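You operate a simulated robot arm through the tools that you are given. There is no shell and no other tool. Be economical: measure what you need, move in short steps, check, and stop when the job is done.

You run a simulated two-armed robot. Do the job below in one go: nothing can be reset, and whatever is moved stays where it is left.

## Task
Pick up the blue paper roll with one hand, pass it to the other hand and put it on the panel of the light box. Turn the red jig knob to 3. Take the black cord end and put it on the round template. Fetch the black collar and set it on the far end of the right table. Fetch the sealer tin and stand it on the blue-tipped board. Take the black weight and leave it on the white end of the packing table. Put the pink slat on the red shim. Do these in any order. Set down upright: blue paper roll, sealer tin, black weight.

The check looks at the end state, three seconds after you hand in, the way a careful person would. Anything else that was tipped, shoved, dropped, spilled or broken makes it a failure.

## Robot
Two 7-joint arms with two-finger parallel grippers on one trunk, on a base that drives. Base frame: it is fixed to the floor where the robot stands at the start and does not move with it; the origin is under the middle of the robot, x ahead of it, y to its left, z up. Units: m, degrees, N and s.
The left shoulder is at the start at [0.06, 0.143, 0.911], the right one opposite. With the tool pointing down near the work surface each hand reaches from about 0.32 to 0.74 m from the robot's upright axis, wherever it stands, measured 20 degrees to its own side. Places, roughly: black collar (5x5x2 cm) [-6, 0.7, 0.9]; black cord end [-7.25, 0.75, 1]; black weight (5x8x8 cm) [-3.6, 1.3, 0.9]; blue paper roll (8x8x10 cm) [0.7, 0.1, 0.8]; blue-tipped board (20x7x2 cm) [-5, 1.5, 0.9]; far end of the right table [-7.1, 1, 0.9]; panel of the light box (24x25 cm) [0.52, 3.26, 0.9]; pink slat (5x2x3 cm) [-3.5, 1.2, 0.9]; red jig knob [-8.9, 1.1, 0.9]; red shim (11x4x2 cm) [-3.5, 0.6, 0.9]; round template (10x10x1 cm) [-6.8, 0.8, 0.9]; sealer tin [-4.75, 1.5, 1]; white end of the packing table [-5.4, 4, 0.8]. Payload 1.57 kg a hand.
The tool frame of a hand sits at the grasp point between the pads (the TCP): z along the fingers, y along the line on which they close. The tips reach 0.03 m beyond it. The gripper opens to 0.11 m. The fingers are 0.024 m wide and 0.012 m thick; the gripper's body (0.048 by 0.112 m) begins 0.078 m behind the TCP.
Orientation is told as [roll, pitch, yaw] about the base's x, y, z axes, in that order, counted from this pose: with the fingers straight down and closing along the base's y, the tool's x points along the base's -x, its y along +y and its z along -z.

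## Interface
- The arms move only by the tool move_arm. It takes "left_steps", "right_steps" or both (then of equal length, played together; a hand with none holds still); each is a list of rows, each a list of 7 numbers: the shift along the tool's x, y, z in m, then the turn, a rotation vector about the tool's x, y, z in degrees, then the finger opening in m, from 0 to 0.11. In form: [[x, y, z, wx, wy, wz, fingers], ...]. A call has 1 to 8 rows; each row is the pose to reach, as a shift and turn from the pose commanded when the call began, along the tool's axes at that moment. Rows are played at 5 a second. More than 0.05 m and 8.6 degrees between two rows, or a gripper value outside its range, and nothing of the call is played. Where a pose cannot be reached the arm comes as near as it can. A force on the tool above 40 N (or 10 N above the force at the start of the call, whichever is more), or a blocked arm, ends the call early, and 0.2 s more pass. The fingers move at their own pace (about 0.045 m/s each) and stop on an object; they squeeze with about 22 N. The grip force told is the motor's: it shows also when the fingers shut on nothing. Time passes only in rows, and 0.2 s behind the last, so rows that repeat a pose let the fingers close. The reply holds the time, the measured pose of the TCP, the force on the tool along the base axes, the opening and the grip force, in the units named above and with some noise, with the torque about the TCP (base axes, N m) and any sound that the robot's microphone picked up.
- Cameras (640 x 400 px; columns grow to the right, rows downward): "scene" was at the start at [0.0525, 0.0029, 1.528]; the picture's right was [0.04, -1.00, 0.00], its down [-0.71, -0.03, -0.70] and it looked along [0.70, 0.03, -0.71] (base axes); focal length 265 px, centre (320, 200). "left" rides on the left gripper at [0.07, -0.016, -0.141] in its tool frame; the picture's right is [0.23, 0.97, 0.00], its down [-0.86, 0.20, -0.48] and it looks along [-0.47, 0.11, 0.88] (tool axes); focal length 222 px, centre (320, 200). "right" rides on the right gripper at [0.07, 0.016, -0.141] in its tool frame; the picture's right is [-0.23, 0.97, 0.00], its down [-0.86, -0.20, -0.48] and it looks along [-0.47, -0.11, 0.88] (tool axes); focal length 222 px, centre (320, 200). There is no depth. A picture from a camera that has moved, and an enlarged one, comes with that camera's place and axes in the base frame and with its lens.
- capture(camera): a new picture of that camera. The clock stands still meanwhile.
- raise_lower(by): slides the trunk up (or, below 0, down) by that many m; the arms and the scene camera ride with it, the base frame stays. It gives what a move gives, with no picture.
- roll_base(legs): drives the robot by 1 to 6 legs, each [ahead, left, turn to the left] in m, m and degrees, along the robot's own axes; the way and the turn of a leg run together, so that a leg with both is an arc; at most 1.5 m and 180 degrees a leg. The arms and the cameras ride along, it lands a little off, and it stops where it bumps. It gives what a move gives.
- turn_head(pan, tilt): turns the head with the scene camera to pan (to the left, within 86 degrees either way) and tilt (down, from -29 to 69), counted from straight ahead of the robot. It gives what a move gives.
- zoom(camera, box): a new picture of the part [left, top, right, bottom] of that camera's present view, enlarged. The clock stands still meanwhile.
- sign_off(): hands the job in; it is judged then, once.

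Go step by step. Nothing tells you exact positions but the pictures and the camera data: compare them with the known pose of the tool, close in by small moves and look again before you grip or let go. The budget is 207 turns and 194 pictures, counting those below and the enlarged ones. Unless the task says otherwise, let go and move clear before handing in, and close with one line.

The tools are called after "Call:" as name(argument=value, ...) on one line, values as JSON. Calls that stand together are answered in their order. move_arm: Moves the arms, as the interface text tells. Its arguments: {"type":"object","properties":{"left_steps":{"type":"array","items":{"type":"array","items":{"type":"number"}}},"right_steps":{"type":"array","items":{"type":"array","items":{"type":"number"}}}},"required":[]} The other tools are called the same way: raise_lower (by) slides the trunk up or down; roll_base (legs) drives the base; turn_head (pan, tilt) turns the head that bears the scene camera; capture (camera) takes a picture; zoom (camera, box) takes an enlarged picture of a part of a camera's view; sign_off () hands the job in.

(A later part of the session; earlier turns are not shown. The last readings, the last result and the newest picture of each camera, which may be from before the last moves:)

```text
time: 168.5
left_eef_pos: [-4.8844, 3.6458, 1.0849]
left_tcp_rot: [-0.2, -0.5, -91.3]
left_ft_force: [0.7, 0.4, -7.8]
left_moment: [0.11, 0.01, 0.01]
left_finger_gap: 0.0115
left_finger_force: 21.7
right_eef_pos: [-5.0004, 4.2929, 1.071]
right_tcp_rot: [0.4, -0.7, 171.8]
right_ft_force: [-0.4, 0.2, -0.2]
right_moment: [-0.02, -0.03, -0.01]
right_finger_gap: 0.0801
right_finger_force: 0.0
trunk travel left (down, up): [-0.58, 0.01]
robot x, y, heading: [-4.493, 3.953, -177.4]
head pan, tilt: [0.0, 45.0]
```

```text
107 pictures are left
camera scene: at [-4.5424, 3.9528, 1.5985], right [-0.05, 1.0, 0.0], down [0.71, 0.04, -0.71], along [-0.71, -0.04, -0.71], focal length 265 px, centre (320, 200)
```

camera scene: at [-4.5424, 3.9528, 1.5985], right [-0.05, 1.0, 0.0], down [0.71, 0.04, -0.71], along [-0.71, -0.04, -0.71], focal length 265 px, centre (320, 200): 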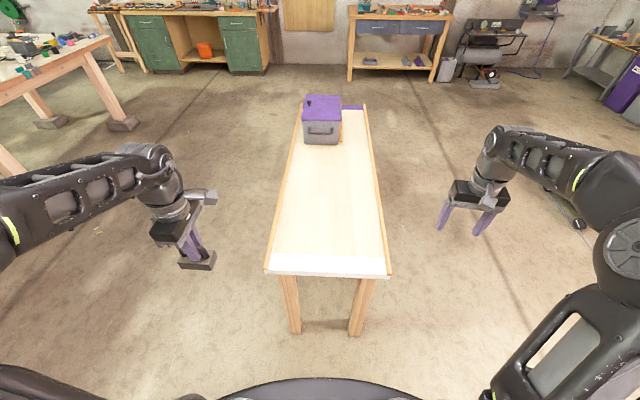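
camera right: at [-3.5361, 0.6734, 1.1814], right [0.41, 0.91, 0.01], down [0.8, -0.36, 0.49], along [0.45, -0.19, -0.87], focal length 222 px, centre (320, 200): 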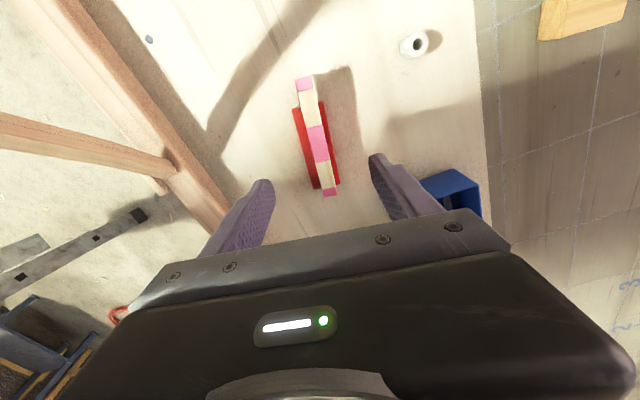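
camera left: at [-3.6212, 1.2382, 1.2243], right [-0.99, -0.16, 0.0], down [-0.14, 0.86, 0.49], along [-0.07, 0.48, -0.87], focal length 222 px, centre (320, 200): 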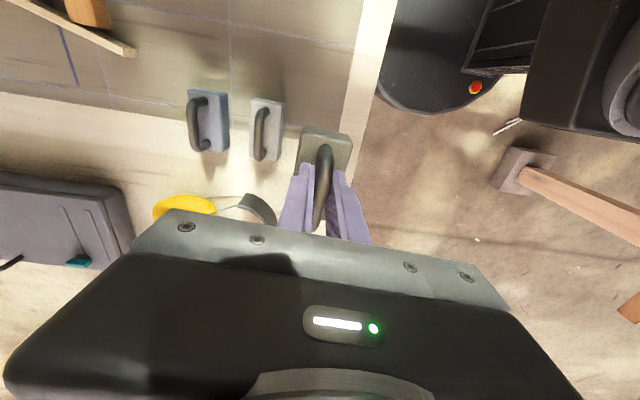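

White band spans x -4.99…-5.07, y 3.76…4.16. Bringing the weight over (-5.03, 3.95).

Call:
move_arm(left_steps=[[0.038, -0.019, 0, 0, 0, 0, 0.0], [0.077, -0.038, 0, 0, 0, 0, 0.0], [0.115, -0.057, 0, 0, 0, 0, 0.0], [0.154, -0.077, 0, 0, 0, 0, 0.0], [0.192, -0.096, 0, 0, 0, 0, 0.0], [0.231, -0.115, 0, 0, 0, 0, 0.0], [0.27, -0.134, 0, 0, 0, 0, 0.0], [0.305, -0.153, 0, 0, 0, 0, 0.0]])

Call:
zoom(camera="scene", box=[240, 170, 420, 290])

Call:
capture(camera="left")

```text
time: 170.3
left_eef_pos: [-5.0287, 3.9566, 1.0813]
left_tcp_rot: [0.0, -0.6, -91.3]
left_ft_force: [-0.8, 0.0, -7.6]
left_moment: [0.05, 0.01, 0.03]
left_finger_gap: 0.0117
left_finger_force: 22.1
right_eef_pos: [-5.0002, 4.2935, 1.0689]
right_tcp_rot: [0.5, -0.6, 171.7]
right_ft_force: [0.4, 0.6, -0.3]
right_moment: [-0.04, -0.01, -0.02]
right_finger_gap: 0.0801
right_finger_force: 0.0
trunk travel left (down, up): [-0.58, 0.01]
robot x, y, heading: [-4.4932, 3.9568, -177.1]
head pan, tilt: [0.0, 45.0]
```

```text
3.33 times, centred on (330, 230) of scene
camera zoom: at [-4.5427, 3.9555, 1.5984], right [-0.05, 1.0, 0.0], down [0.71, 0.04, -0.71], along [-0.71, -0.04, -0.71], focal length 883 px, centre (287, 100)
```

zoom: 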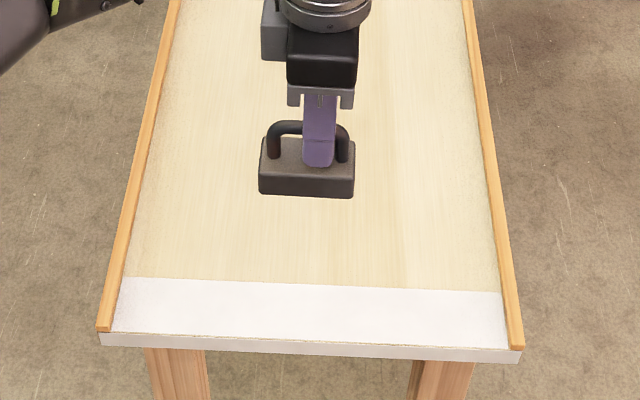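

```text
105 pictures are left
camera left: at [-5.0415, 4.0283, 1.2205], right [0.98, 0.21, -0.01], down [0.18, -0.85, 0.49], along [0.1, -0.48, -0.87], focal length 222 px, centre (320, 200)
```

left: 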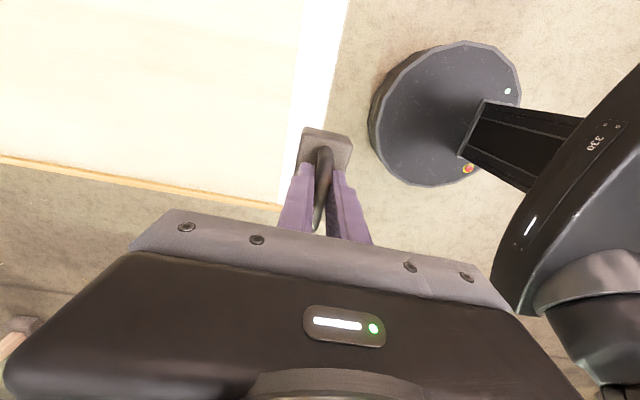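

Table top is near z 0.76 and the band centre at x ≈ -5.055. Correct x and lower.

Call:
move_arm(left_steps=[[0, -0.015, 0.03, 0, 0, 0, 0.0], [0, -0.026, 0.065, 0, 0, 0, 0.0], [0, -0.026, 0.1, 0, 0, 0, 0.0], [0, -0.026, 0.14, 0, 0, 0, 0.0], [0, -0.026, 0.18, 0, 0, 0, 0.0], [0, -0.026, 0.21, 0, 0, 0, 0.0], [0, -0.026, 0.21, 0, 0, 0, 0.0]])

Call:
zoom(camera="scene", box=[240, 170, 420, 290])

Call:
capture(camera="left")

```text
time: 171.9
left_eef_pos: [-5.0569, 3.9534, 0.8748]
left_tcp_rot: [-0.1, -0.5, -91.2]
left_ft_force: [-0.5, 0.3, -6.4]
left_moment: [0.11, 0.02, 0.01]
left_finger_gap: 0.0118
left_finger_force: 22.2
right_eef_pos: [-5.0001, 4.2933, 1.0703]
right_tcp_rot: [0.3, -0.6, 171.8]
right_ft_force: [-0.4, -0.5, -0.1]
right_moment: [-0.01, 0.01, -0.01]
right_finger_gap: 0.0801
right_finger_force: 0.0
trunk travel left (down, up): [-0.58, 0.01]
robot x, y, heading: [-4.4902, 3.9536, -176.9]
head pan, tilt: [0.0, 45.0]
```

```text
3.33 times, centred on (330, 230) of scene
camera zoom: at [-4.5424, 3.9533, 1.5985], right [-0.05, 1.0, 0.0], down [0.71, 0.04, -0.71], along [-0.71, -0.04, -0.71], focal length 883 px, centre (287, 100)
```

zoom: 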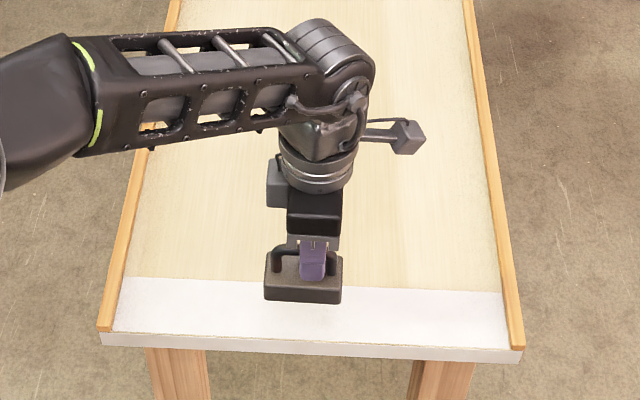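

```text
103 pictures are left
camera left: at [-5.0699, 4.025, 1.0132], right [0.98, 0.21, -0.01], down [0.18, -0.86, 0.49], along [0.1, -0.48, -0.87], focal length 222 px, centre (320, 200)
```

left: 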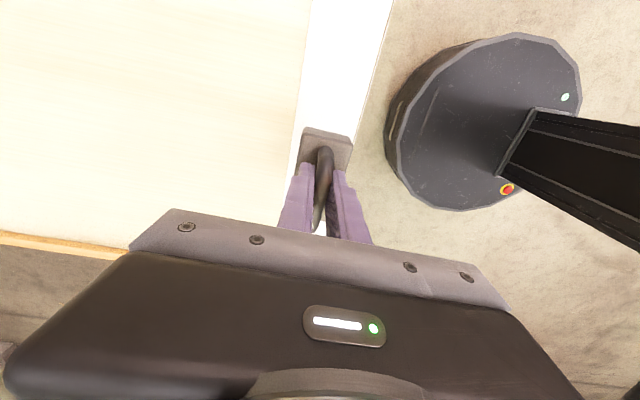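

Call:
move_arm(left_steps=[[0, 0, 0.02, 0, 0, 0, 0.0], [0, 0, 0.035, 0, 0, 0, 0.0], [0, 0, 0.042, 0, 0, 0, 0.0], [0, 0, 0.048, 0, 0, 0, 0.0], [0, 0, 0.054, 0, 0, 0, 0.0]])

Call:
zoom(camera="scene", box=[240, 170, 420, 290])

```text
time: 173.1
left_eef_pos: [-5.0577, 3.9518, 0.8227]
left_tcp_rot: [-0.5, -0.4, -91.2]
left_ft_force: [-0.2, 0.1, 17.2]
left_moment: [0.03, 0.06, 0.05]
left_finger_gap: 0.0116
left_finger_force: 22.9
right_eef_pos: [-4.9984, 4.2937, 1.072]
right_tcp_rot: [0.4, -0.7, 171.7]
right_ft_force: [-0.4, 0.1, -0.1]
right_moment: [-0.04, -0.03, -0.02]
right_finger_gap: 0.0804
right_finger_force: 0.0
trunk travel left (down, up): [-0.58, 0.01]
robot x, y, heading: [-4.4901, 3.9538, -177.3]
head pan, tilt: [0.0, 45.0]
```

```text
3.33 times, centred on (330, 230) of scene
camera zoom: at [-4.5405, 3.9531, 1.5991], right [-0.05, 1.0, 0.0], down [0.71, 0.04, -0.71], along [-0.71, -0.04, -0.71], focal length 883 px, centre (287, 100)
```

zoom: 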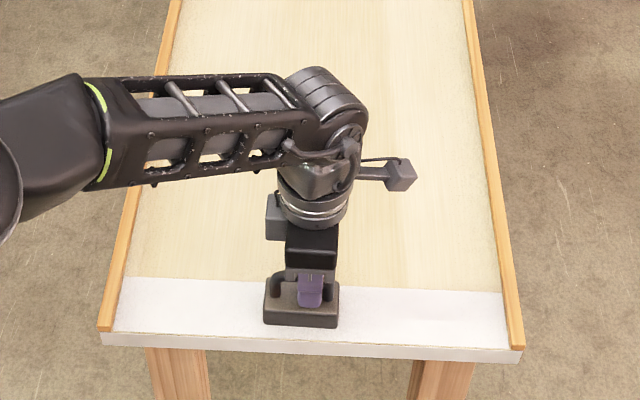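

The weight is down on the white band. Release and rise.

Call:
move_arm(left_steps=[[0, 0, -0.003, 0, 0, 0, 0.0], [0, 0, -0.003, 0, 0, 0, 0.03], [0, 0, -0.003, 0, 0, 0, 0.05], [0, 0, -0.003, 0, 0, 0, 0.05], [0, 0, -0.03, 0, 0, 0, 0.05], [0, 0, -0.07, 0, 0, 0, 0.05], [0, 0, -0.11, 0, 0, 0, 0.08], [0, 0, -0.16, 0, 0, 0, 0.11]])

Call:
move_arm(left_steps=[[0, 0, -0.05, 0, 0, 0, 0.11], [-0.04, 0, -0.09, 0, 0, 0, 0.11], [-0.08, 0.02, -0.1, 0, 0, 0, 0.11], [-0.12, 0.04, -0.1, 0, 0, 0, 0.11], [-0.16, 0.06, -0.1, 0, 0, 0, 0.11], [-0.2, 0.08, -0.1, 0, 0, 0, 0.11]])

Call:
zoom(camera="scene", box=[240, 170, 420, 290])

```text
time: 174.9
left_eef_pos: [-5.0564, 3.9551, 0.9793]
left_tcp_rot: [-0.2, -0.5, -91.3]
left_ft_force: [0.1, -0.6, 0.3]
left_moment: [0.02, -0.01, 0.01]
left_finger_gap: 0.1002
left_finger_force: 0.1
right_eef_pos: [-4.9996, 4.2926, 1.0717]
right_tcp_rot: [0.4, -0.8, 171.6]
right_ft_force: [-0.2, 0.0, 0.5]
right_moment: [-0.01, -0.04, 0.0]
right_finger_gap: 0.08
right_finger_force: 0.1
trunk travel left (down, up): [-0.58, 0.01]
robot x, y, heading: [-4.4881, 3.9606, -177.4]
head pan, tilt: [0.0, 45.0]
```

```text
refused: row 2 steps farther than a row can; nothing moved
```

```text
3.33 times, centred on (330, 230) of scene
camera zoom: at [-4.5413, 3.9534, 1.5984], right [-0.05, 1.0, 0.0], down [0.71, 0.04, -0.71], along [-0.71, -0.04, -0.71], focal length 883 px, centre (287, 100)
```

zoom: 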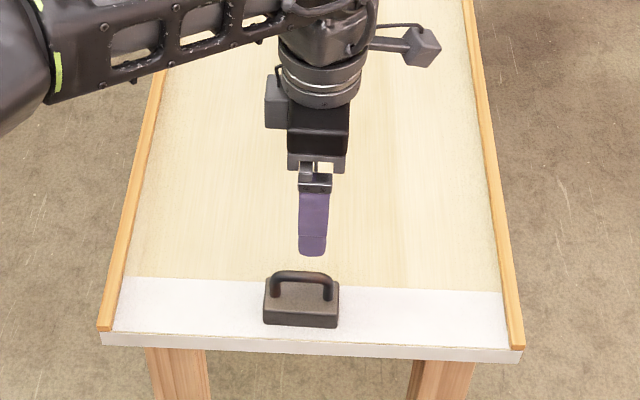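

Weight stands on the band. Now toward the tin and blue-tipped board on the second table.

Call:
move_arm(left_steps=[[0, 0, -0.04, 0, 0, 0, 0.11], [0, 0, -0.08, 0, 0, 0, 0.11], [-0.04, 0.02, -0.1, 0, 0, 0, 0.11], [-0.08, 0.04, -0.1, 0, 0, 0, 0.11], [-0.12, 0.06, -0.1, 0, 0, 0, 0.11], [-0.16, 0.08, -0.1, 0, 0, 0, 0.11], [-0.2, 0.08, -0.1, 0, 0, 0, 0.11]])

Call:
roll_base(legs=[[-0.25, 0, 0], [0, 0, 87], [1.35, -0.5, 0]])

Call:
capture(camera="scene")

```text
time: 176.5
left_eef_pos: [-4.9791, 3.7502, 1.0807]
left_tcp_rot: [-0.1, -0.5, -91.2]
left_ft_force: [0.7, -0.6, 1.1]
left_moment: [0.05, 0.03, 0.02]
left_finger_gap: 0.1103
left_finger_force: 0.1
right_eef_pos: [-4.9989, 4.2925, 1.0717]
right_tcp_rot: [0.4, -0.6, 171.7]
right_ft_force: [0.4, -0.2, -0.2]
right_moment: [0.02, 0.0, -0.02]
right_finger_gap: 0.0801
right_finger_force: 0.0
trunk travel left (down, up): [-0.58, 0.01]
robot x, y, heading: [-4.4938, 3.9584, -177.3]
head pan, tilt: [0.0, 45.0]
```

```text
time: 188.8
left_eef_pos: [-4.6086, 2.1239, 1.0816]
left_tcp_rot: [-0.1, -0.5, -5.4]
left_ft_force: [-0.7, -0.1, 0.0]
left_moment: [-0.03, 0.02, 0.0]
left_finger_gap: 0.1097
left_finger_force: 0.0
right_eef_pos: [-5.1488, 2.1436, 1.0708]
right_tcp_rot: [0.4, -0.5, -102.4]
right_ft_force: [-0.1, -0.4, 0.5]
right_moment: [0.0, -0.02, -0.01]
right_finger_gap: 0.0801
right_finger_force: 0.1
trunk travel left (down, up): [-0.58, 0.01]
robot x, y, heading: [-4.777, 2.624, -91.1]
head pan, tilt: [0.0, 45.0]
```

```text
100 pictures are left
camera scene: at [-4.7773, 2.5723, 1.5985], right [-1.0, 0.02, 0.0], down [0.01, 0.71, -0.71], along [-0.01, -0.71, -0.71], focal length 265 px, centre (320, 200)
```

scene: 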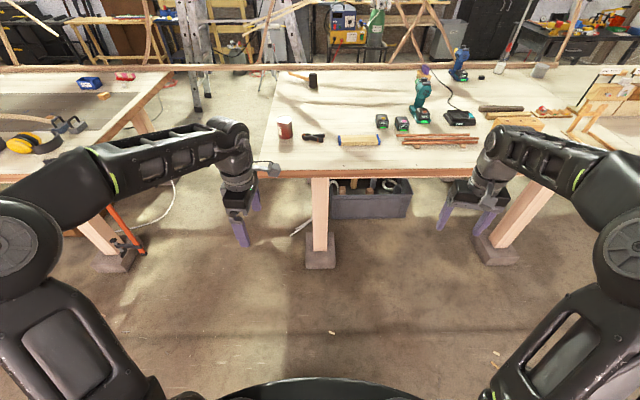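

I see the tin at about (-4.62, 1.40) and the board at (-4.97, 1.46). Moving closer.

Call:
roll_base(legs=[[0.54, -0.07, 1]])

Call:
turn_head(pan=0, tilt=52)

Call:
capture(camera="scene")

Call:
capture(camera="left")

```text
time: 191.9
left_eef_pos: [-4.6767, 1.591, 1.081]
left_tcp_rot: [-0.2, -0.5, -4.5]
left_ft_force: [0.0, -0.3, -0.3]
left_moment: [0.05, 0.03, -0.01]
left_finger_gap: 0.11
left_finger_force: 0.0
right_eef_pos: [-5.2185, 1.6008, 1.0707]
right_tcp_rot: [0.5, -0.6, -101.6]
right_ft_force: [-0.3, 0.6, -0.1]
right_moment: [0.0, 0.01, 0.0]
right_finger_gap: 0.0804
right_finger_force: 0.1
trunk travel left (down, up): [-0.58, 0.01]
robot x, y, heading: [-4.8572, 2.089, -90.1]
head pan, tilt: [0.0, 45.0]
```

```text
time: 192.6
left_eef_pos: [-4.6777, 1.5911, 1.081]
left_tcp_rot: [-0.2, -0.4, -4.5]
left_ft_force: [0.7, 0.1, 0.5]
left_moment: [0.03, -0.01, 0.02]
left_finger_gap: 0.11
left_finger_force: 0.0
right_eef_pos: [-5.2191, 1.6016, 1.0727]
right_tcp_rot: [0.4, -0.7, -101.6]
right_ft_force: [0.7, 0.3, 0.2]
right_moment: [-0.01, 0.01, 0.0]
right_finger_gap: 0.08
right_finger_force: 0.0
trunk travel left (down, up): [-0.58, 0.01]
robot x, y, heading: [-4.8544, 2.0898, -90.2]
head pan, tilt: [0.0, 52.0]
```

```text
99 pictures are left
camera scene: at [-4.853, 2.0426, 1.5889], right [-1.0, 0.01, 0.0], down [0.0, 0.79, -0.62], along [0.0, -0.62, -0.79], focal length 265 px, centre (320, 200)
```

scene: 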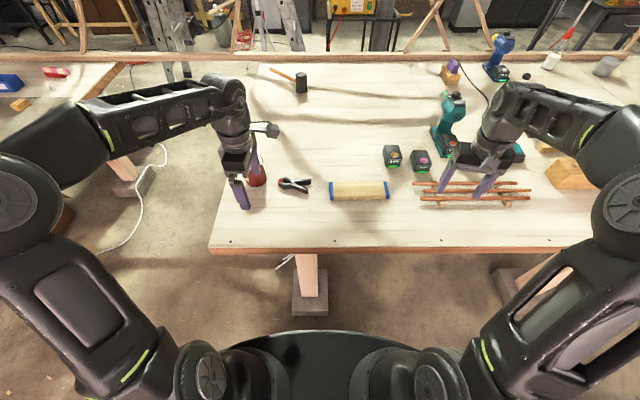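

```text
98 pictures are left
camera left: at [-4.7481, 1.5804, 1.22], right [-0.15, 0.99, -0.01], down [0.86, 0.13, 0.49], along [0.48, 0.07, -0.87], focal length 222 px, centre (320, 200)
```

left: 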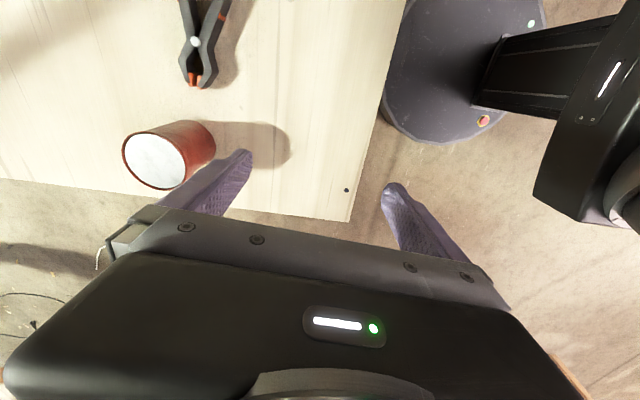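

Tin top centre is about (-4.633, 1.40). Base a little closer, then left hand over it.

Call:
roll_base(legs=[[0.06, 0, 0]])

Call:
move_arm(left_steps=[[-0.015, -0.032, 0, 0, 0, 0, 0.11], [-0.03, -0.064, 0, 0, 0, 0, 0.11], [-0.045, -0.096, 0, 0, 0, 0, 0.11], [-0.06, -0.128, 0, 0, 0, 0, 0.11], [-0.06, -0.128, 0, 0, 0, 0, 0.11]])

Call:
capture(camera="left")

Call:
zoom(camera="scene", box=[210, 120, 410, 260])

```text
time: 193.6
left_eef_pos: [-4.678, 1.5278, 1.0804]
left_tcp_rot: [-0.1, -0.6, -4.5]
left_ft_force: [0.7, -0.4, 0.2]
left_moment: [0.05, 0.01, 0.03]
left_finger_gap: 0.1103
left_finger_force: 0.1
right_eef_pos: [-5.2186, 1.5386, 1.0703]
right_tcp_rot: [0.4, -0.5, -101.6]
right_ft_force: [-0.5, -0.8, -0.8]
right_moment: [0.06, 0.0, -0.02]
right_finger_gap: 0.0801
right_finger_force: 0.1
trunk travel left (down, up): [-0.58, 0.01]
robot x, y, heading: [-4.8558, 2.0284, -90.2]
head pan, tilt: [0.0, 52.0]
```

```text
time: 194.8
left_eef_pos: [-4.6302, 1.4014, 1.0788]
left_tcp_rot: [-0.7, -0.5, -4.7]
left_ft_force: [-0.5, -0.5, 0.7]
left_moment: [0.0, -0.02, 0.03]
left_finger_gap: 0.1102
left_finger_force: 0.2
left hand out of reach, approached as far as the arm can: row 4, 5
right_eef_pos: [-5.2192, 1.5402, 1.0712]
right_tcp_rot: [0.5, -0.7, -101.5]
right_ft_force: [-0.6, 0.3, 0.3]
right_moment: [0.02, -0.04, -0.01]
right_finger_gap: 0.0798
right_finger_force: 0.0
trunk travel left (down, up): [-0.58, 0.01]
robot x, y, heading: [-4.8565, 2.029, -90.1]
head pan, tilt: [0.0, 52.0]
```

```text
97 pictures are left
camera left: at [-4.7006, 1.3918, 1.2182], right [-0.15, 0.99, -0.01], down [0.86, 0.14, 0.48], along [0.48, 0.06, -0.87], focal length 222 px, centre (320, 200)
```

left: 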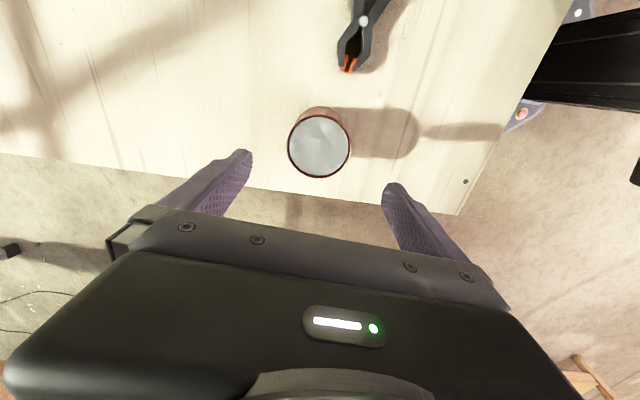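

```text
2.86 times, centred on (310, 190) of scene
camera zoom: at [-4.8535, 1.9825, 1.589], right [-1.0, 0.01, 0.0], down [0.0, 0.79, -0.62], along [0.0, -0.62, -0.79], focal length 756 px, centre (349, 229)
```

zoom: 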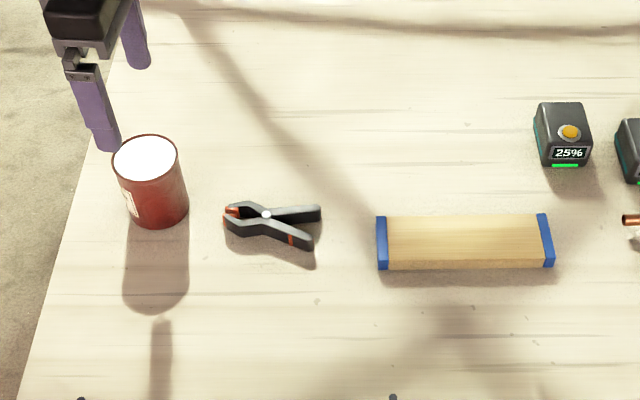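

Tin at (-4.632, 1.397), top z 0.976; board centre (-4.986, 1.456), top ~0.90. Descending to grip the tin.

Call:
move_arm(left_steps=[[0, -0.002, 0.03, 0, 0, 0, 0.11], [0.001, -0.004, 0.06, 0, 0, 0, 0.11], [0.001, -0.004, 0.09, 0, 0, 0, 0.11], [0.001, -0.004, 0.12, 0, 0, 0, 0.11], [0.001, -0.004, 0.139, 0, 0, 0, 0.11], [0.001, -0.004, 0.139, 0, 0, 0, 0.11]])

Call:
capture(camera="left")

```text
time: 196.2
left_eef_pos: [-4.6288, 1.3967, 0.9399]
left_tcp_rot: [-0.3, -0.5, -4.4]
left_ft_force: [0.9, 0.8, 0.5]
left_moment: [-0.01, 0.0, 0.01]
left_finger_gap: 0.1102
left_finger_force: 0.1
right_eef_pos: [-5.2203, 1.5402, 1.0712]
right_tcp_rot: [0.5, -0.6, -101.6]
right_ft_force: [0.0, 0.2, -1.1]
right_moment: [0.02, 0.0, -0.01]
right_finger_gap: 0.0802
right_finger_force: 0.0
trunk travel left (down, up): [-0.58, 0.01]
robot x, y, heading: [-4.8556, 2.029, -90.4]
head pan, tilt: [0.0, 52.0]
```

```text
95 pictures are left
camera left: at [-4.7001, 1.3861, 1.0791], right [-0.15, 0.99, -0.01], down [0.86, 0.13, 0.49], along [0.48, 0.07, -0.87], focal length 222 px, centre (320, 200)
```

left: 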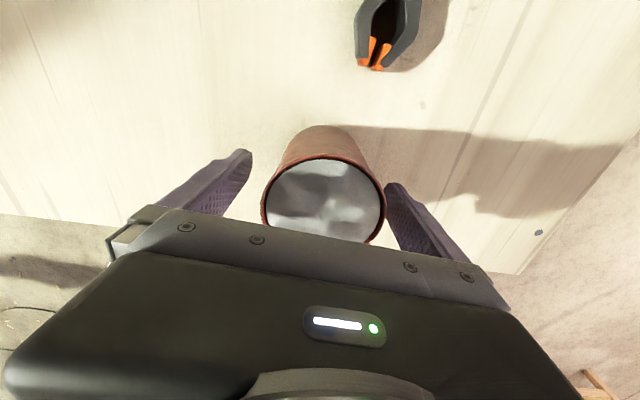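

Call:
move_arm(left_steps=[[0.009, -0.001, 0, 0, 0, 0, 0.11], [0.009, -0.001, 0, 0, 0, 0, 0.08], [0.009, -0.001, 0, 0, 0, 0, 0.06], [0.009, -0.001, 0, 0, 0, 0, 0.055], [0.009, -0.001, 0, 0, 0, 0, 0.055]])

Call:
capture(camera="left")

```text
time: 197.4
left_eef_pos: [-4.6385, 1.3952, 0.94]
left_tcp_rot: [-0.2, -0.5, -4.6]
left_ft_force: [0.3, 0.7, -0.7]
left_moment: [0.03, -0.05, 0.06]
left_finger_gap: 0.0734
left_finger_force: 21.9
right_eef_pos: [-5.2186, 1.541, 1.0715]
right_tcp_rot: [0.4, -0.7, -101.5]
right_ft_force: [-0.2, 0.3, -1.4]
right_moment: [0.02, -0.01, -0.02]
right_finger_gap: 0.0798
right_finger_force: 0.1
trunk travel left (down, up): [-0.58, 0.01]
robot x, y, heading: [-4.8561, 2.0257, -90.1]
head pan, tilt: [0.0, 52.0]
```

```text
94 pictures are left
camera left: at [-4.7091, 1.3857, 1.0784], right [-0.15, 0.99, -0.01], down [0.86, 0.13, 0.49], along [0.48, 0.07, -0.87], focal length 222 px, centre (320, 200)
```

left: 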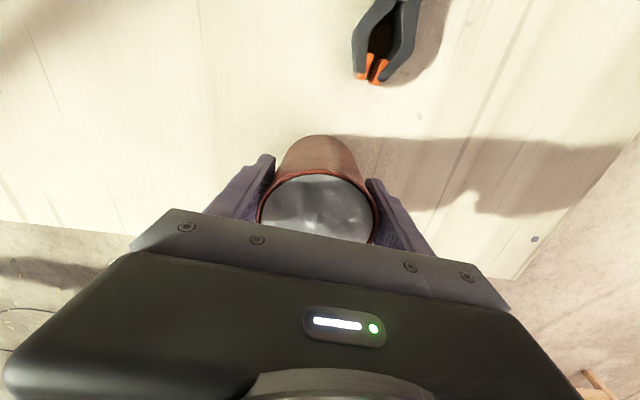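

Gripped. Lift.

Call:
move_arm(left_steps=[[0, 0, -0.03, 0, 0, 0, 0.055], [0, 0, -0.06, 0, 0, 0, 0.055], [0, 0, -0.08, 0, 0, 0, 0.055], [0.044, 0.005, -0.08, 0, 0, 0, 0.055], [0.088, 0.01, -0.08, 0, 0, 0, 0.055], [0.132, 0.015, -0.08, 0, 0, 0, 0.055], [0.176, 0.02, -0.08, 0, 0, 0, 0.055]])

Call:
capture(camera="scene")

```text
time: 199.0
left_eef_pos: [-4.8161, 1.4326, 1.0165]
left_tcp_rot: [-0.3, -0.5, -4.5]
left_ft_force: [-0.5, 0.0, -3.5]
left_moment: [0.0, 0.03, 0.02]
left_finger_gap: 0.0733
left_finger_force: 21.9
right_eef_pos: [-5.2204, 1.5405, 1.0702]
right_tcp_rot: [0.5, -0.7, -101.6]
right_ft_force: [-0.3, -0.4, 0.2]
right_moment: [0.0, -0.04, 0.04]
right_finger_gap: 0.0799
right_finger_force: 0.1
trunk travel left (down, up): [-0.58, 0.01]
robot x, y, heading: [-4.8517, 2.03, -90.6]
head pan, tilt: [0.0, 52.0]
```

```text
93 pictures are left
camera scene: at [-4.8547, 1.9817, 1.5889], right [-1.0, 0.01, 0.0], down [0.01, 0.79, -0.62], along [0.0, -0.62, -0.79], focal length 265 px, centre (320, 200)
```

scene: 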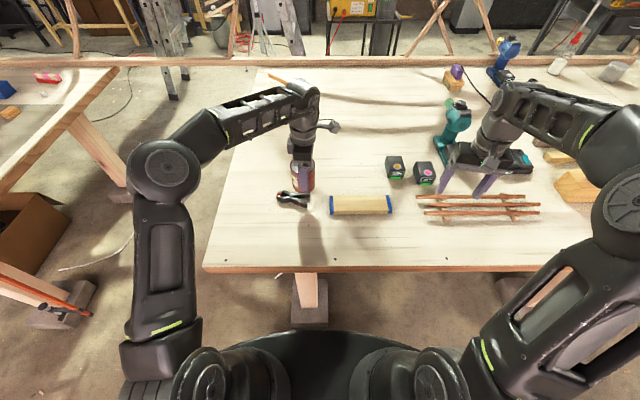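

Call:
move_arm(left_steps=[[0.044, 0.004, 0, 0, 0, 0, 0.055], [0.088, 0.008, 0, 0, 0, 0, 0.055], [0.132, 0.012, 0, 0, 0, 0, 0.055], [0.174, 0.015, 0, 0, 0, 0, 0.055], [0.174, 0.015, 0.03, 0, 0, 0, 0.055], [0.174, 0.015, 0.03, 0, 0, 0, 0.055]])

Call:
capture(camera="left")

Call:
zoom(camera="scene", box=[280, 140, 440, 260])

```text
time: 200.4
left_eef_pos: [-4.9841, 1.4591, 0.9844]
left_tcp_rot: [-0.3, -0.5, -4.6]
left_ft_force: [-0.1, 0.2, -2.7]
left_moment: [-0.01, 0.0, 0.0]
left_finger_gap: 0.0733
left_finger_force: 22.2
right_eef_pos: [-5.2198, 1.5407, 1.0711]
right_tcp_rot: [0.5, -0.6, -101.5]
right_ft_force: [0.1, 0.1, -0.2]
right_moment: [-0.02, 0.0, 0.04]
right_finger_gap: 0.08
right_finger_force: 0.0
trunk travel left (down, up): [-0.58, 0.01]
robot x, y, heading: [-4.855, 2.0308, -90.5]
head pan, tilt: [0.0, 52.0]
```

```text
92 pictures are left
camera left: at [-5.0556, 1.4489, 1.1249], right [-0.15, 0.99, -0.01], down [0.86, 0.13, 0.49], along [0.48, 0.07, -0.87], focal length 222 px, centre (320, 200)
```

left: 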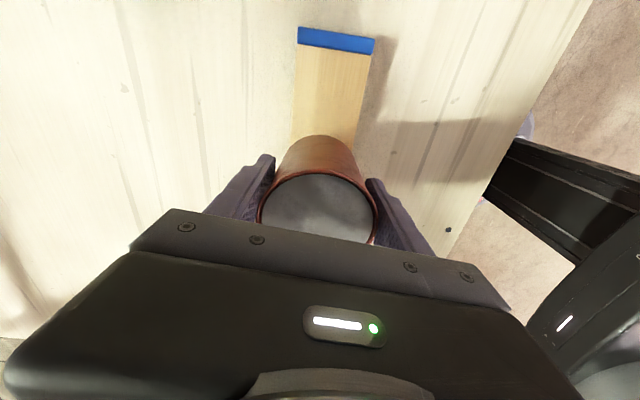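

```text
3.33 times, centred on (360, 200) of scene
camera zoom: at [-4.8543, 1.9825, 1.5889], right [-1.0, 0.01, 0.0], down [0.01, 0.79, -0.62], along [0.0, -0.62, -0.79], focal length 883 px, centre (187, 200)
```

zoom: 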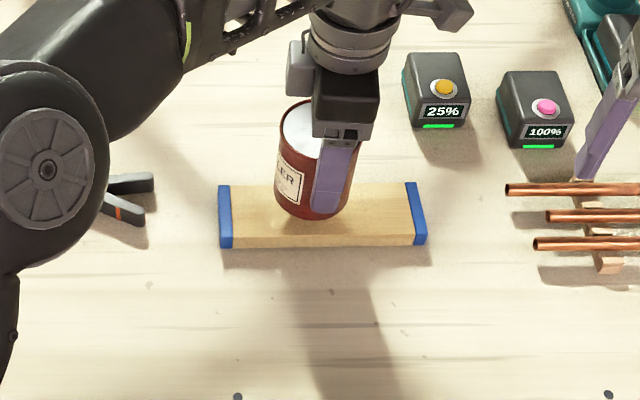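

Call:
move_arm(left_steps=[[0.003, -0.003, 0.01, 0, 0, 0, 0.055], [0.003, -0.003, 0.017, 0, 0, 0, 0.055], [0.003, -0.003, 0.021, 0, 0, 0, 0.055], [0.003, -0.003, 0.025, 0, 0, 0, 0.055]])

Call:
zoom(camera="scene", box=[320, 150, 410, 230])

```text
time: 201.4
left_eef_pos: [-4.987, 1.4553, 0.9604]
left_tcp_rot: [-0.2, -0.5, -4.4]
left_ft_force: [0.5, -0.9, -3.9]
left_moment: [-0.02, 0.0, -0.01]
left_finger_gap: 0.0733
left_finger_force: 21.9
right_eef_pos: [-5.2196, 1.5401, 1.0701]
right_tcp_rot: [0.4, -0.6, -101.7]
right_ft_force: [0.3, -0.9, -0.1]
right_moment: [0.0, -0.04, 0.0]
right_finger_gap: 0.0798
right_finger_force: 0.1
trunk travel left (down, up): [-0.58, 0.01]
robot x, y, heading: [-4.8551, 2.0298, -90.3]
head pan, tilt: [0.0, 52.0]
```

```text
5.00 times, centred on (365, 190) of scene
camera zoom: at [-4.8535, 1.9816, 1.5889], right [-1.0, 0.01, 0.0], down [0.0, 0.79, -0.62], along [0.0, -0.62, -0.79], focal length 1324 px, centre (95, 250)
```

zoom: 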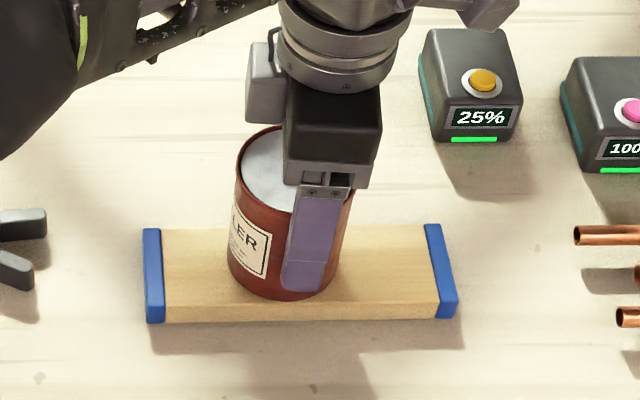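

Call:
move_arm(left_steps=[[0, 0, 0.003, 0, 0, 0, 0.055], [0, 0, 0.006, 0, 0, 0, 0.055], [0, 0, 0.008, 0, 0, 0, 0.055]])

```text
time: 202.2
left_eef_pos: [-4.9863, 1.4557, 0.9544]
left_tcp_rot: [-0.5, -0.4, -4.3]
left_ft_force: [-0.7, -4.0, 21.2]
left_moment: [0.06, -0.11, 0.16]
left_finger_gap: 0.0735
left_finger_force: 21.3
right_eef_pos: [-5.2189, 1.5416, 1.0715]
right_tcp_rot: [0.3, -0.7, -101.6]
right_ft_force: [-0.3, 0.1, -0.9]
right_moment: [0.02, -0.01, -0.03]
right_finger_gap: 0.0801
right_finger_force: 0.0
trunk travel left (down, up): [-0.58, 0.01]
robot x, y, heading: [-4.8563, 2.0264, -90.3]
head pan, tilt: [0.0, 52.0]
```

Contact. Unload, open and rise.

Call:
move_arm(left_steps=[[0, 0, -0.003, 0, 0, 0, 0.055], [0, 0, -0.003, 0, 0, 0, 0.075], [0, 0, -0.003, 0, 0, 0, 0.1], [0, 0, -0.003, 0, 0, 0, 0.11], [0, 0, -0.003, 0, 0, 0, 0.11], [0, 0, -0.04, 0, 0, 0, 0.11], [0, 0, -0.08, 0, 0, 0, 0.11], [0, 0, -0.12, 0, 0, 0, 0.11]])

Call:
zoom(camera="scene", box=[280, 140, 440, 260])

Call:
capture(camera="left")

```text
time: 204.0
left_eef_pos: [-4.9744, 1.4771, 1.0578]
left_tcp_rot: [-0.7, -0.2, -4.6]
left_ft_force: [0.4, -0.3, -0.7]
left_moment: [-0.01, 0.01, 0.01]
left_finger_gap: 0.1101
left_finger_force: 0.1
left hand out of reach, approached as far as the arm can: row 7, 8
right_eef_pos: [-5.2194, 1.5408, 1.0702]
right_tcp_rot: [0.4, -0.7, -101.5]
right_ft_force: [-0.6, 0.7, -0.3]
right_moment: [-0.01, -0.01, -0.04]
right_finger_gap: 0.0799
right_finger_force: 0.1
trunk travel left (down, up): [-0.58, 0.01]
robot x, y, heading: [-4.8538, 2.03, -90.4]
head pan, tilt: [0.0, 52.0]
```

```text
3.33 times, centred on (360, 200) of scene
camera zoom: at [-4.8534, 1.983, 1.5889], right [-1.0, 0.01, 0.0], down [0.0, 0.79, -0.62], along [0.0, -0.62, -0.79], focal length 883 px, centre (187, 200)
```

zoom: 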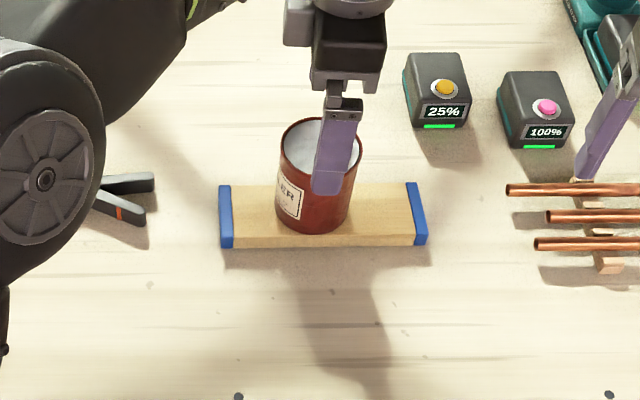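

```text
88 pictures are left
camera left: at [-5.0446, 1.468, 1.197], right [-0.15, 0.99, -0.01], down [0.87, 0.14, 0.48], along [0.48, 0.06, -0.88], focal length 222 px, centre (320, 200)
```

left: 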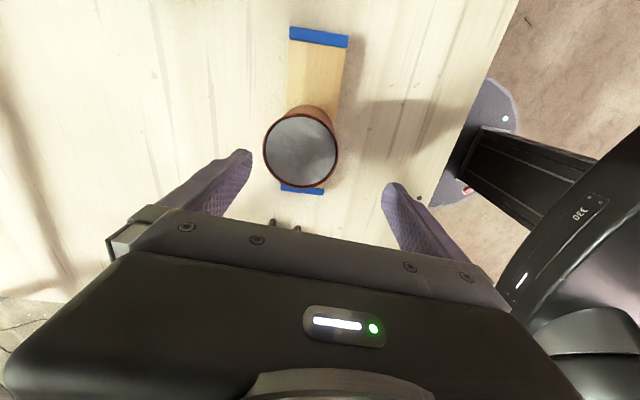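

The tin stands on the board. Retract the left hand, back off and survey the collar/template/cord area.

Call:
move_arm(left_steps=[[0, 0.04, 0, 0, 0, 0, 0.11], [0, 0.08, -0.01, 0, 0, 0, 0.11], [0, 0.12, -0.02, 0, 0, 0, 0.11], [-0.04, 0.14, -0.02, 0, 0, 0, 0.11]])

Call:
roll_base(legs=[[-0.4, 0, 0], [0, -1.2, 0]])

Call:
turn_head(pan=0, tilt=35)

Call:
capture(camera="scene")

```text
time: 205.0
left_eef_pos: [-4.9229, 1.6131, 1.0742]
left_tcp_rot: [-0.3, -0.4, -4.7]
left_ft_force: [0.6, -0.3, 0.7]
left_moment: [0.05, 0.02, 0.03]
left_finger_gap: 0.1099
left_finger_force: 0.0
right_eef_pos: [-5.2178, 1.5418, 1.0722]
right_tcp_rot: [0.4, -0.6, -101.6]
right_ft_force: [0.5, -0.3, 0.0]
right_moment: [0.01, 0.04, 0.02]
right_finger_gap: 0.0801
right_finger_force: 0.0
trunk travel left (down, up): [-0.58, 0.01]
robot x, y, heading: [-4.8568, 2.0268, -90.3]
head pan, tilt: [0.0, 52.0]
```

```text
time: 213.0
left_eef_pos: [-6.088, 2.0191, 1.0743]
left_tcp_rot: [-0.2, -0.4, -4.0]
left_ft_force: [0.6, 1.2, -0.2]
left_moment: [-0.02, -0.01, -0.01]
left_finger_gap: 0.1099
left_finger_force: 0.1
right_eef_pos: [-6.3825, 1.9453, 1.0708]
right_tcp_rot: [0.5, -0.6, -101.1]
right_ft_force: [-0.4, 0.1, -0.7]
right_moment: [-0.01, -0.02, 0.0]
right_finger_gap: 0.0799
right_finger_force: 0.1
trunk travel left (down, up): [-0.58, 0.01]
robot x, y, heading: [-6.0219, 2.437, -89.9]
head pan, tilt: [0.0, 52.0]
```

```text
time: 213.8
left_eef_pos: [-6.089, 2.0191, 1.0736]
left_tcp_rot: [-0.2, -0.5, -4.2]
left_ft_force: [0.1, -0.1, -0.7]
left_moment: [0.01, 0.02, -0.04]
left_finger_gap: 0.11
left_finger_force: 0.1
right_eef_pos: [-6.3825, 1.9449, 1.0722]
right_tcp_rot: [0.5, -0.6, -101.0]
right_ft_force: [-1.0, 0.2, -0.2]
right_moment: [-0.01, 0.0, 0.05]
right_finger_gap: 0.0801
right_finger_force: 0.1
trunk travel left (down, up): [-0.58, 0.01]
robot x, y, heading: [-6.0227, 2.4364, -89.9]
head pan, tilt: [0.0, 35.0]
```

```text
87 pictures are left
camera scene: at [-6.0208, 2.3768, 1.6132], right [-1.0, 0.0, 0.0], down [0.0, 0.57, -0.82], along [0.0, -0.82, -0.57], focal length 265 px, centre (320, 200)
```

scene: 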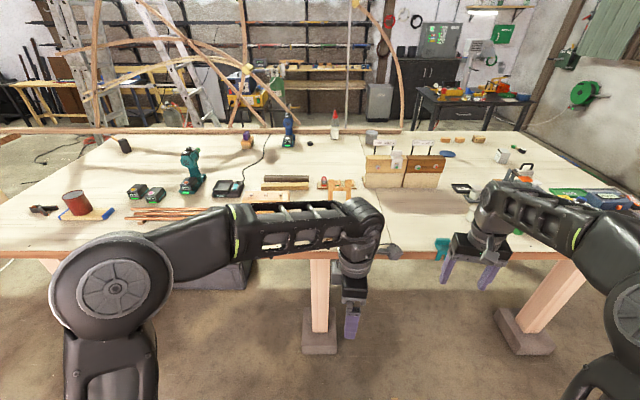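

The collar (tiny black disc), blue template and cord lie near the far long side of this table, only reachable from behind. I'll move to the table's end to check the way around.

Call:
roll_base(legs=[[0, -1.4, 0]])

Call:
turn_head(pan=-20, tilt=30)

Call:
capture(camera="scene")

```text
time: 220.9
left_eef_pos: [-7.5035, 2.0054, 1.0742]
left_tcp_rot: [-0.2, -0.6, -3.2]
left_ft_force: [0.5, -0.1, 0.2]
left_moment: [0.02, -0.01, 0.02]
left_finger_gap: 0.1101
left_finger_force: 0.0
right_eef_pos: [-7.7955, 1.9256, 1.0708]
right_tcp_rot: [0.5, -0.6, -100.3]
right_ft_force: [-1.0, -1.2, 0.0]
right_moment: [-0.01, -0.01, -0.03]
right_finger_gap: 0.0799
right_finger_force: 0.1
trunk travel left (down, up): [-0.58, 0.01]
robot x, y, heading: [-7.4438, 2.4243, -88.9]
head pan, tilt: [0.0, 35.0]
```

```text
time: 221.7
left_eef_pos: [-7.5031, 2.0045, 1.0734]
left_tcp_rot: [-0.2, -0.5, -3.2]
left_ft_force: [-0.5, -0.1, -0.8]
left_moment: [-0.04, 0.0, 0.01]
left_finger_gap: 0.1099
left_finger_force: 0.1
right_eef_pos: [-7.7958, 1.9253, 1.07]
right_tcp_rot: [0.4, -0.6, -100.4]
right_ft_force: [-0.7, -0.1, 0.4]
right_moment: [0.01, 0.03, 0.01]
right_finger_gap: 0.0798
right_finger_force: 0.1
trunk travel left (down, up): [-0.58, 0.01]
robot x, y, heading: [-7.4402, 2.4234, -88.9]
head pan, tilt: [-20.0, 30.0]
```

```text
86 pictures are left
camera scene: at [-7.4705, 2.3652, 1.6211], right [-0.95, 0.33, 0.0], down [0.16, 0.47, -0.87], along [-0.28, -0.82, -0.5], focal length 265 px, centre (320, 200)
```

scene: 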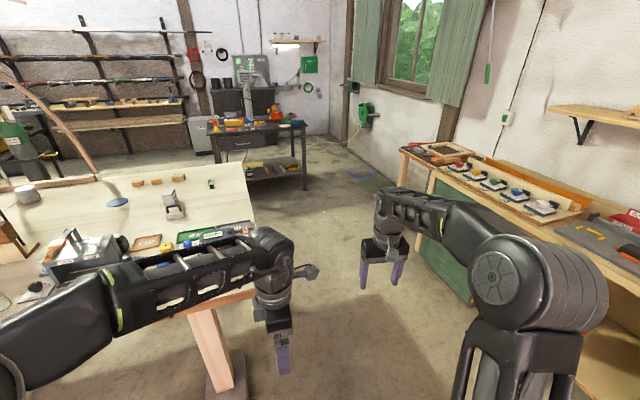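

Call:
zoom(camera="scene", box=[0, 60, 260, 280])

Call:
zoom(camera="scene", box=[380, 110, 640, 270])

```text
1.82 times, centred on (130, 170) of scene
camera zoom: at [-7.4705, 2.3652, 1.6211], right [-0.95, 0.33, 0.0], down [0.16, 0.47, -0.87], along [-0.28, -0.82, -0.5], focal length 481 px, centre (666, 254)
```

zoom: 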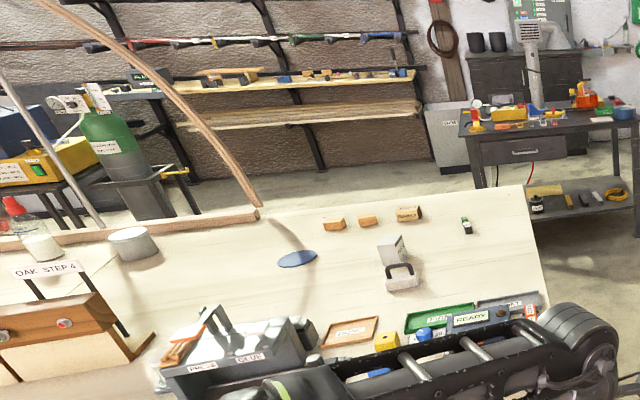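

```text
2.46 times, centred on (510, 190) of scene
camera zoom: at [-7.4705, 2.3652, 1.6211], right [-0.95, 0.33, 0.0], down [0.16, 0.47, -0.87], along [-0.28, -0.82, -0.5], focal length 652 px, centre (-148, 225)
```

zoom: 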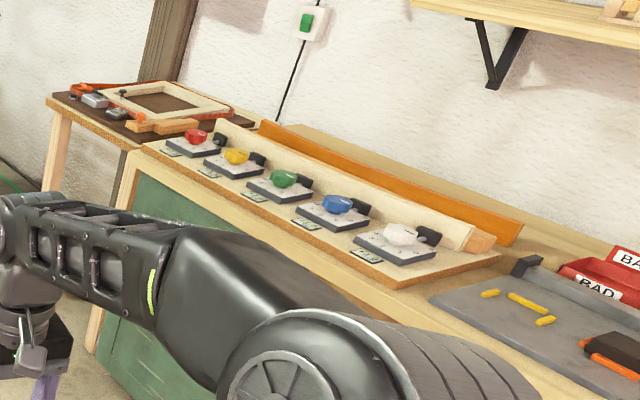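

The passage around the table end is wide (x -7.5 to -8.6). The five jig knobs are on the wall bench with the red one at about (-8.91, 1.09); I'll do the knob first.

Call:
roll_base(legs=[[0, -0.65, -1], [1.33, 0, 0], [0, 0, -90]])

Call:
turn_head(pan=0, tilt=45)

Call:
capture(camera="scene")

```text
time: 235.5
left_eef_pos: [-8.5322, 1.1817, 1.0735]
left_tcp_rot: [-0.2, -0.6, -96.4]
left_ft_force: [0.5, -0.3, 0.3]
left_moment: [0.03, 0.03, -0.02]
left_finger_gap: 0.1099
left_finger_force: 0.1
right_eef_pos: [-8.5938, 1.4774, 1.0713]
right_tcp_rot: [0.4, -0.6, 166.6]
right_ft_force: [0.1, 0.3, -0.1]
right_moment: [0.0, 0.02, 0.0]
right_finger_gap: 0.0799
right_finger_force: 0.1
trunk travel left (down, up): [-0.58, 0.01]
robot x, y, heading: [-8.1154, 1.0983, 177.9]
head pan, tilt: [-20.0, 30.0]
```

```text
time: 236.3
left_eef_pos: [-8.5319, 1.1821, 1.0737]
left_tcp_rot: [-0.2, -0.5, -96.4]
left_ft_force: [-0.3, 0.0, -0.2]
left_moment: [0.02, 0.02, 0.0]
left_finger_gap: 0.11
left_finger_force: 0.2
right_eef_pos: [-8.5948, 1.4778, 1.0717]
right_tcp_rot: [0.3, -0.6, 166.5]
right_ft_force: [0.1, 0.2, -0.7]
right_moment: [0.0, 0.0, -0.01]
right_finger_gap: 0.08
right_finger_force: 0.1
trunk travel left (down, up): [-0.58, 0.01]
robot x, y, heading: [-8.1172, 1.0974, 177.6]
head pan, tilt: [0.0, 45.0]
```

```text
83 pictures are left
camera scene: at [-8.1687, 1.0993, 1.5985], right [0.04, 1.0, 0.0], down [0.71, -0.03, -0.71], along [-0.71, 0.03, -0.71], focal length 265 px, centre (320, 200)
```

scene: 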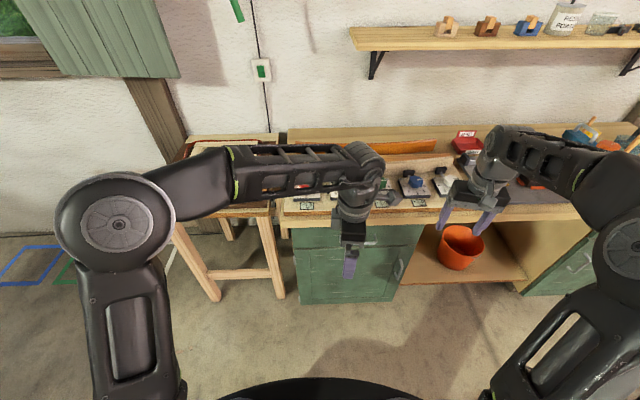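

Call:
move_arm(left_steps=[[-0.04, 0.01, 0, 0, 0, 0, 0.11], [-0.08, 0.02, 0, 0, 0, 0, 0.11], [-0.12, 0.03, 0, 0, 0, 0, 0.11], [-0.16, 0.04, 0, 0, 0, 0, 0.11], [-0.2, 0.05, 0, 0, 0, 0, 0.11], [-0.24, 0.06, 0, 0, 0, 0, 0.11]])

Call:
zoom(camera="scene", box=[270, 140, 430, 240])

```text
time: 237.7
left_eef_pos: [-8.4987, 0.9375, 1.0752]
left_tcp_rot: [-0.3, -0.4, -96.5]
left_ft_force: [-0.1, -0.4, 0.3]
left_moment: [0.02, -0.01, -0.02]
left_finger_gap: 0.1097
left_finger_force: 0.0
right_eef_pos: [-8.5935, 1.4771, 1.0718]
right_tcp_rot: [0.5, -0.7, 166.5]
right_ft_force: [-0.4, 0.0, -0.1]
right_moment: [0.01, 0.0, 0.01]
right_finger_gap: 0.0799
right_finger_force: 0.1
trunk travel left (down, up): [-0.58, 0.01]
robot x, y, heading: [-8.1213, 1.0969, 178.0]
head pan, tilt: [0.0, 45.0]
```

```text
4.00 times, centred on (350, 190) of scene
camera zoom: at [-8.1681, 1.0986, 1.5985], right [0.04, 1.0, 0.0], down [0.71, -0.03, -0.71], along [-0.71, 0.03, -0.71], focal length 1059 px, centre (200, 240)
```

zoom: 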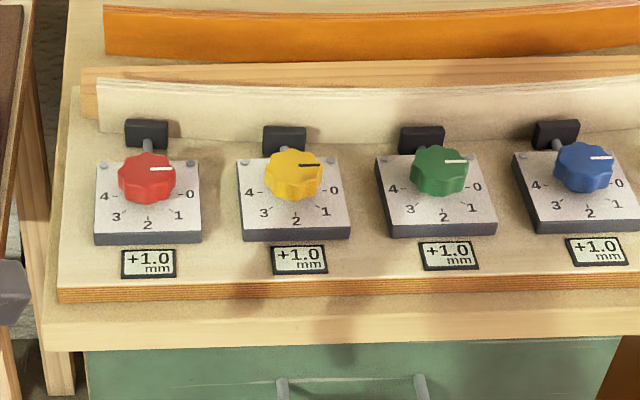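

The red knob points at 0; the scale runs clockwise in 45° steps, so 3 needs a 135° clockwise turn. I drive closer and pre-rotate the left wrist the other way.

Call:
roll_base(legs=[[0.2, 0, 0]])

Call:
move_arm(left_steps=[[0.02, -0.02, 0, 0, 0, -8, 0.08], [0.04, -0.045, 0, 0, 0, -16, 0.07], [0.06, -0.07, 0, 0, 0, -24, 0.06], [0.08, -0.1, 0, 0, 0, -32, 0.06], [0.1, -0.13, 0, 0, 0, -40, 0.06], [0.12, -0.16, 0, 0, 0, -48, 0.06], [0.14, -0.19, 0, 0, 0, -54, 0.06], [0.14, -0.2, 0, 0, 0, -54, 0.06]])

Call:
capture(camera="left")

Call:
zoom(camera="scene", box=[230, 140, 390, 260])

```text
time: 239.3
left_eef_pos: [-8.6987, 0.9459, 1.0753]
left_tcp_rot: [-0.2, -0.6, -96.3]
left_ft_force: [-0.9, -0.7, 0.4]
left_moment: [-0.02, -0.06, 0.0]
left_finger_gap: 0.11
left_finger_force: 0.0
right_eef_pos: [-8.7932, 1.4837, 1.0703]
right_tcp_rot: [0.5, -0.5, 166.8]
right_ft_force: [0.0, -0.3, -0.6]
right_moment: [0.01, -0.03, -0.02]
right_finger_gap: 0.0801
right_finger_force: 0.1
trunk travel left (down, up): [-0.58, 0.01]
robot x, y, heading: [-8.3178, 1.1033, 177.9]
head pan, tilt: [0.0, 45.0]
```

```text
time: 241.1
left_eef_pos: [-8.8798, 1.1049, 1.0743]
left_tcp_rot: [-0.5, -0.2, -42.1]
left_ft_force: [-0.2, -0.2, 0.9]
left_moment: [0.03, 0.01, 0.01]
left_finger_gap: 0.06
left_finger_force: 0.0
right_eef_pos: [-8.7923, 1.4846, 1.0708]
right_tcp_rot: [0.4, -0.7, 166.7]
right_ft_force: [0.5, -0.4, -0.8]
right_moment: [-0.01, 0.0, 0.01]
right_finger_gap: 0.08
right_finger_force: 0.1
trunk travel left (down, up): [-0.58, 0.01]
robot x, y, heading: [-8.3154, 1.103, 178.1]
head pan, tilt: [0.0, 45.0]
```

```text
81 pictures are left
camera left: at [-8.9405, 1.1413, 1.215], right [0.48, 0.87, -0.01], down [0.77, -0.42, 0.48], along [0.41, -0.24, -0.88], focal length 222 px, centre (320, 200)
```

left: 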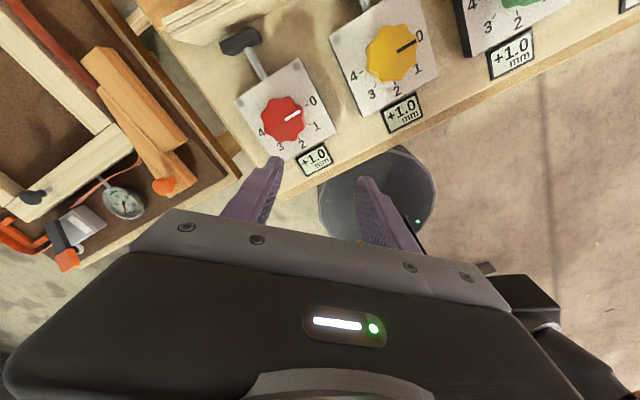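

```text
3.33 times, centred on (310, 200) of scene
camera zoom: at [-8.3661, 1.1062, 1.5985], right [0.04, 1.0, 0.0], down [0.71, -0.02, -0.71], along [-0.71, 0.02, -0.71], focal length 883 px, centre (353, 200)
```

zoom: 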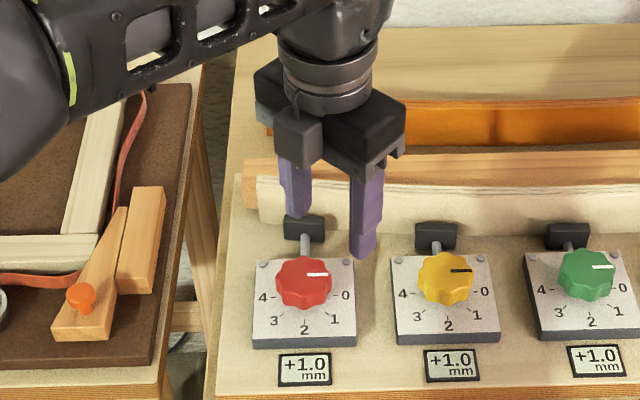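

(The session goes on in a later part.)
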